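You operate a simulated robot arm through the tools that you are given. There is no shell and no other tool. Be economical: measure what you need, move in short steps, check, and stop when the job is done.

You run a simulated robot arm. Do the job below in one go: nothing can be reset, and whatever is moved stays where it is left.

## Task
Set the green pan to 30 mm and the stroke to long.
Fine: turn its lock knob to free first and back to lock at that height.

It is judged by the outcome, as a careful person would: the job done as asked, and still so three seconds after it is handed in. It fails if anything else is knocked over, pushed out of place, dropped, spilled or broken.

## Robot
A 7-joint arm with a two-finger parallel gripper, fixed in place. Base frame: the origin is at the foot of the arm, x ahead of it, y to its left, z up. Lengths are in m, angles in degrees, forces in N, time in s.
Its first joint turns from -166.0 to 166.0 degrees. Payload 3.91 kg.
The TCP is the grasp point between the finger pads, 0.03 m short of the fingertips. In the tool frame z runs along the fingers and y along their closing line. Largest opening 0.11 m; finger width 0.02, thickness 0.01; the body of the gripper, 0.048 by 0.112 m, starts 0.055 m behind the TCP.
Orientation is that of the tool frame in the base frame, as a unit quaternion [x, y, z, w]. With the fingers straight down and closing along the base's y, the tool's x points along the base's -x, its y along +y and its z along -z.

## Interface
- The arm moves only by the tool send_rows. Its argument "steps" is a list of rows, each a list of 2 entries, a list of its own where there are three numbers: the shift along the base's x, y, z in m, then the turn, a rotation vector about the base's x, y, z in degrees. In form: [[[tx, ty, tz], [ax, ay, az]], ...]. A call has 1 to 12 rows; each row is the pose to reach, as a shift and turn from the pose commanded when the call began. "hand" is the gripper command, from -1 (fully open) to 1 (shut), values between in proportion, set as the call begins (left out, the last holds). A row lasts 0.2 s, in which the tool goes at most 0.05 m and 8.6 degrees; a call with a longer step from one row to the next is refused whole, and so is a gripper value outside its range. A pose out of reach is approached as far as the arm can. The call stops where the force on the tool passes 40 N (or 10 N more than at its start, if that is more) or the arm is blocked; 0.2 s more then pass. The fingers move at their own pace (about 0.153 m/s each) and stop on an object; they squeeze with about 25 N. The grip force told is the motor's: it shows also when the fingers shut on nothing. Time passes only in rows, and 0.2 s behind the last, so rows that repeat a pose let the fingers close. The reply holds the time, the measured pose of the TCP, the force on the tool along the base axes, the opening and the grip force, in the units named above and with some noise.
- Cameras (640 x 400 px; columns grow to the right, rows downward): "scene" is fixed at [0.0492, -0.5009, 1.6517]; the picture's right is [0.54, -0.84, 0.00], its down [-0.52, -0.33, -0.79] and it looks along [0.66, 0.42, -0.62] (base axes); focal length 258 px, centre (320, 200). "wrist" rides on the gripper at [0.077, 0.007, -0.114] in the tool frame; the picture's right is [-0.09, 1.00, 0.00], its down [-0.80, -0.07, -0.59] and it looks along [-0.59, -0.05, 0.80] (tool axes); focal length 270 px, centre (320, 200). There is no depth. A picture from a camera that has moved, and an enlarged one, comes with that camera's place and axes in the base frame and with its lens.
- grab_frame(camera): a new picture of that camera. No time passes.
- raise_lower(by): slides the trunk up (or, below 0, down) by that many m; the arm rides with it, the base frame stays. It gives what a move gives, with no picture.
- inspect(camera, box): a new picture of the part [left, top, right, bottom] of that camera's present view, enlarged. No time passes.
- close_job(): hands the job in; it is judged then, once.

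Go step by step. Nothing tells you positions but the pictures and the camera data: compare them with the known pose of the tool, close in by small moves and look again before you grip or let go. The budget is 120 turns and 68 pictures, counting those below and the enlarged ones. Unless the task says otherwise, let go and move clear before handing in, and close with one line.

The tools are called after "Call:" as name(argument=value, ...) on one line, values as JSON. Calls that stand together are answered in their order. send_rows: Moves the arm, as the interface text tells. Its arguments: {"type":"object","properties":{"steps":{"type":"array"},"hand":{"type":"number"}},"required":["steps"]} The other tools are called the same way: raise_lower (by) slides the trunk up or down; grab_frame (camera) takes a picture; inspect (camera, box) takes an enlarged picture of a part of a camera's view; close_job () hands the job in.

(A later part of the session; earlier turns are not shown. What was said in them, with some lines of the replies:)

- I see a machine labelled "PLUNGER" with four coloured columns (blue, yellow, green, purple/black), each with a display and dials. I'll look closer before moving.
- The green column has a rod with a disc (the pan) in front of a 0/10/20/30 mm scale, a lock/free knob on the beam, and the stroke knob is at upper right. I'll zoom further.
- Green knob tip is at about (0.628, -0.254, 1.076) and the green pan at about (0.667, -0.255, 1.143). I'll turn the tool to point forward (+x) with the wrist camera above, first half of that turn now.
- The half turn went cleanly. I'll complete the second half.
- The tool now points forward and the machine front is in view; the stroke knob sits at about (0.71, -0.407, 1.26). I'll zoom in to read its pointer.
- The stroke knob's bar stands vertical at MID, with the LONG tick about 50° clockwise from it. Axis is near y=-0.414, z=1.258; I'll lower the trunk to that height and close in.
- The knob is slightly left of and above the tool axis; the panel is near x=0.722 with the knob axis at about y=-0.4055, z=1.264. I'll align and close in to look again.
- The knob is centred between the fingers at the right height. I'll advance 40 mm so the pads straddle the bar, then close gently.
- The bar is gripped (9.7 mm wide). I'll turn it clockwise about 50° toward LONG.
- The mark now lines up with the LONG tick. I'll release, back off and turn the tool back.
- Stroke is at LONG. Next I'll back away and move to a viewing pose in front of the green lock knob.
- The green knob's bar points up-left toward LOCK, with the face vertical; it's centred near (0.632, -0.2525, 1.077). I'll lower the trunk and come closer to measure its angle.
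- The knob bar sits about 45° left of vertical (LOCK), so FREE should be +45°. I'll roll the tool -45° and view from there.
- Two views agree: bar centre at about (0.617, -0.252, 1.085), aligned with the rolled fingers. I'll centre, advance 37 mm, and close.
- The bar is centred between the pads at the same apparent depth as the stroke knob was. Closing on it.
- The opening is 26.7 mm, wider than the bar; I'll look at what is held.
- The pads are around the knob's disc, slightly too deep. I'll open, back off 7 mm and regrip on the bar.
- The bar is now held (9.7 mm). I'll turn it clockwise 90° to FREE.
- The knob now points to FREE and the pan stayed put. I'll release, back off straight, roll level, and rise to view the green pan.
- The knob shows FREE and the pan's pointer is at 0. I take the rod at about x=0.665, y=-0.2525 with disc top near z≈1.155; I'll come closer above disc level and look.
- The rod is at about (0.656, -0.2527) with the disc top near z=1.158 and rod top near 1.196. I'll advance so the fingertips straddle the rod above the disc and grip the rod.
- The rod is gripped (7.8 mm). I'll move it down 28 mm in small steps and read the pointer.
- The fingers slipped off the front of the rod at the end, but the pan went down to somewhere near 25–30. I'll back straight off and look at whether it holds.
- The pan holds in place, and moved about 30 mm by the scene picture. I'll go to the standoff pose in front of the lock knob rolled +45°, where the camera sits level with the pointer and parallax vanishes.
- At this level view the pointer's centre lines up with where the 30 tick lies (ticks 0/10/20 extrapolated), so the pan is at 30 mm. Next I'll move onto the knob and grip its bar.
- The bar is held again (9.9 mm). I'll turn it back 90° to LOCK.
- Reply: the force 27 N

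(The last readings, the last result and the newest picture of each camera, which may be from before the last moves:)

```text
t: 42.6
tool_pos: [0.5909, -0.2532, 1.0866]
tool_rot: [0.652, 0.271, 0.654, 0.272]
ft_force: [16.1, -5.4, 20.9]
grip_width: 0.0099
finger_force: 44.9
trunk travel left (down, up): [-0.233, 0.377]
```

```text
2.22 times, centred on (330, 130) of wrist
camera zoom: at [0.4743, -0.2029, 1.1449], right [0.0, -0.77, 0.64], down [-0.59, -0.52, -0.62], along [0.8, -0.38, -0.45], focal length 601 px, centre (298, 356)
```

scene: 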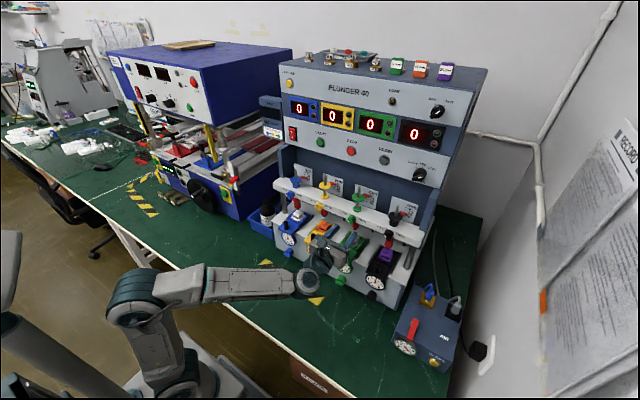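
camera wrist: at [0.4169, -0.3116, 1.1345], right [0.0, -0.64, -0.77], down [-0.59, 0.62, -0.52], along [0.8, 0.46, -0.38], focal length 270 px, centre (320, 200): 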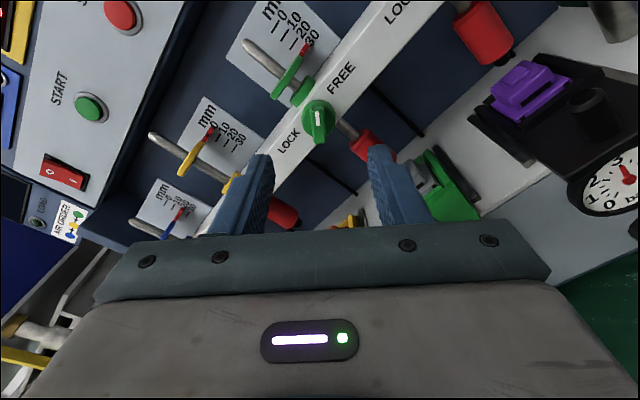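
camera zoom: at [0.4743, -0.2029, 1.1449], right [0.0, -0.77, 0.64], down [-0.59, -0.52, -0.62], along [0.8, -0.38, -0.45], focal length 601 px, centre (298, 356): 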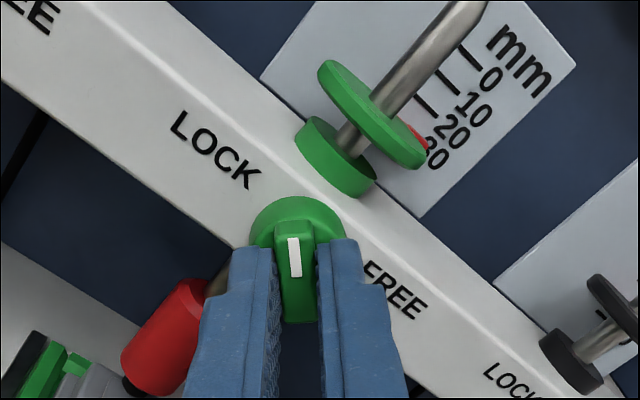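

The knob is back at LOCK. I'll release, back off and level out, then check everything.

Call:
send_rows(steps=[[[0, 0, 0], [0, 0, 0]], [[0, 0, 0], [0, 0, 0]], [[-0.03, 0, 0], [0, 0, 0]], [[-0.06, 0, 0], [0, 0, 0]], [[-0.1, 0, 0], [4, 0, 0]], [[-0.1, 0, 0.02], [12, 0, 0]], [[-0.1, 0, 0.03], [20, 0, 0]], [[-0.1, 0, 0.04], [28, 0, 0]], [[-0.1, 0, 0.04], [36, 0, 0]], [[-0.1, 0, 0.04], [44, 0, 0]], [[-0.1, 0, 0.04], [45, 0, 0]]], hand=0)

Call:
inspect(camera="wrist", box=[240, 40, 400, 140])

Call:
inspect(camera="scene", box=[310, 170, 420, 245])

Call:
grab_frame(camera="scene")

```text
t: 45.0
tool_pos: [0.4904, -0.2528, 1.1255]
tool_rot: [0.707, 0.0, 0.707, -0.001]
ft_force: [-0.4, 0.4, -0.8]
grip_width: 0.0548
finger_force: 0.1
trunk travel left (down, up): [-0.233, 0.377]
```

```text
4.00 times, centred on (320, 90) of wrist
camera zoom: at [0.3734, -0.2593, 1.2016], right [0.0, -1.0, -0.09], down [-0.59, 0.07, -0.8], along [0.8, 0.05, -0.59], focal length 1081 px, centre (320, 640)
```

zoom: 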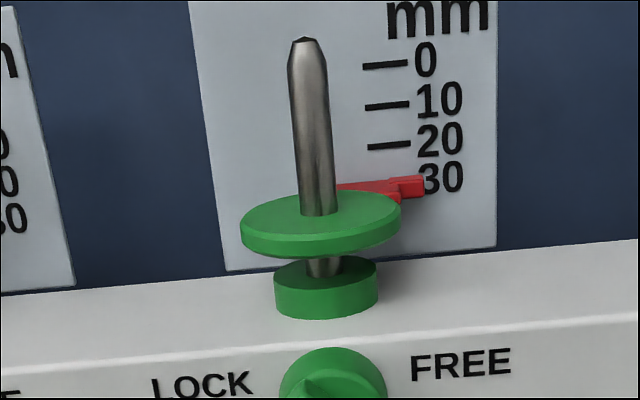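

```text
5.33 times, centred on (365, 208) of scene
camera zoom: at [0.0492, -0.5009, 1.6517], right [0.54, -0.84, 0.0], down [-0.52, -0.33, -0.79], along [0.66, 0.42, -0.62], focal length 1376 px, centre (80, 160)
```

zoom: 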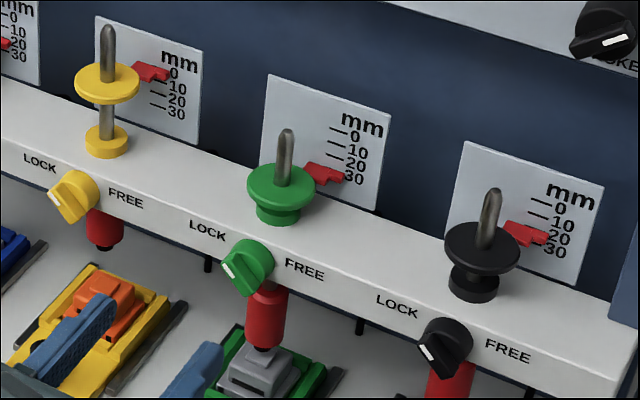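

```text
27 pictures are left
```

scene: 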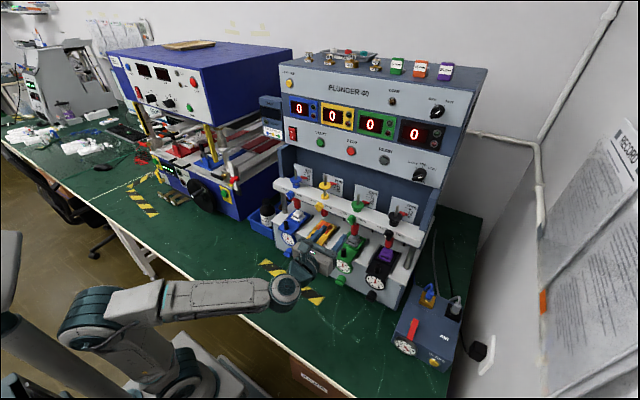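

Everything looks as asked. I'll take one more parallax-free check of the pointer by bringing the camera level with it.

Call:
send_rows(steps=[[[-0.03, -0.01, 0], [0, 0, 0]], [[-0.03, -0.02, -0.03], [0, -4, 0]], [[-0.03, -0.02, -0.056], [0, -8, 0]], [[-0.03, -0.02, -0.056], [0, -8, 0]]])

Call:
inspect(camera="wrist", box=[280, 20, 360, 70])

```text
t: 46.0
tool_pos: [0.4596, -0.273, 1.0708]
tool_rot: [0.656, 0.0, 0.755, 0.0]
ft_force: [-0.8, 1.7, -0.3]
grip_width: 0.0549
finger_force: 0.1
trunk travel left (down, up): [-0.233, 0.377]
```

```text
8.00 times, centred on (320, 45) of wrist
camera zoom: at [0.3353, -0.28, 1.1294], right [0.01, -1.0, -0.09], down [-0.48, 0.07, -0.88], along [0.88, 0.05, -0.47], focal length 2162 px, centre (320, 1440)
```

zoom: 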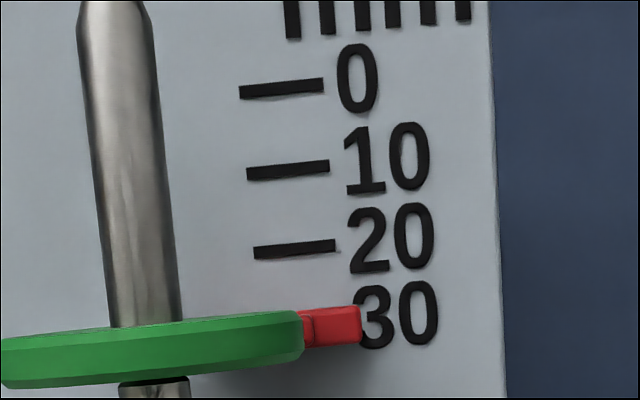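

Level view confirms the pointer sits at 30 mm (within about half a millimetre), locked, and the arm is clear. I'll retreat a little and hand in.

Call:
send_rows(steps=[[[-0.02, 0, 0.03], [0, 4, 0]], [[-0.04, 0, 0.06], [0, 8, 0]], [[-0.06, 0, 0.09], [0, 8, 0]]])

Call:
close_job()

```text
t: 46.8
tool_pos: [0.4006, -0.2721, 1.1614]
tool_rot: [0.708, 0.0, 0.707, 0.0]
ft_force: [0.4, -0.1, 0.3]
grip_width: 0.0548
finger_force: 0.0
trunk travel left (down, up): [-0.233, 0.377]
```

```text
The job is handed in.
```

The green pan is at 30 mm (within about half a millimetre by the pointer), its knob was turned to free first and is back at lock, and the stroke is at long.
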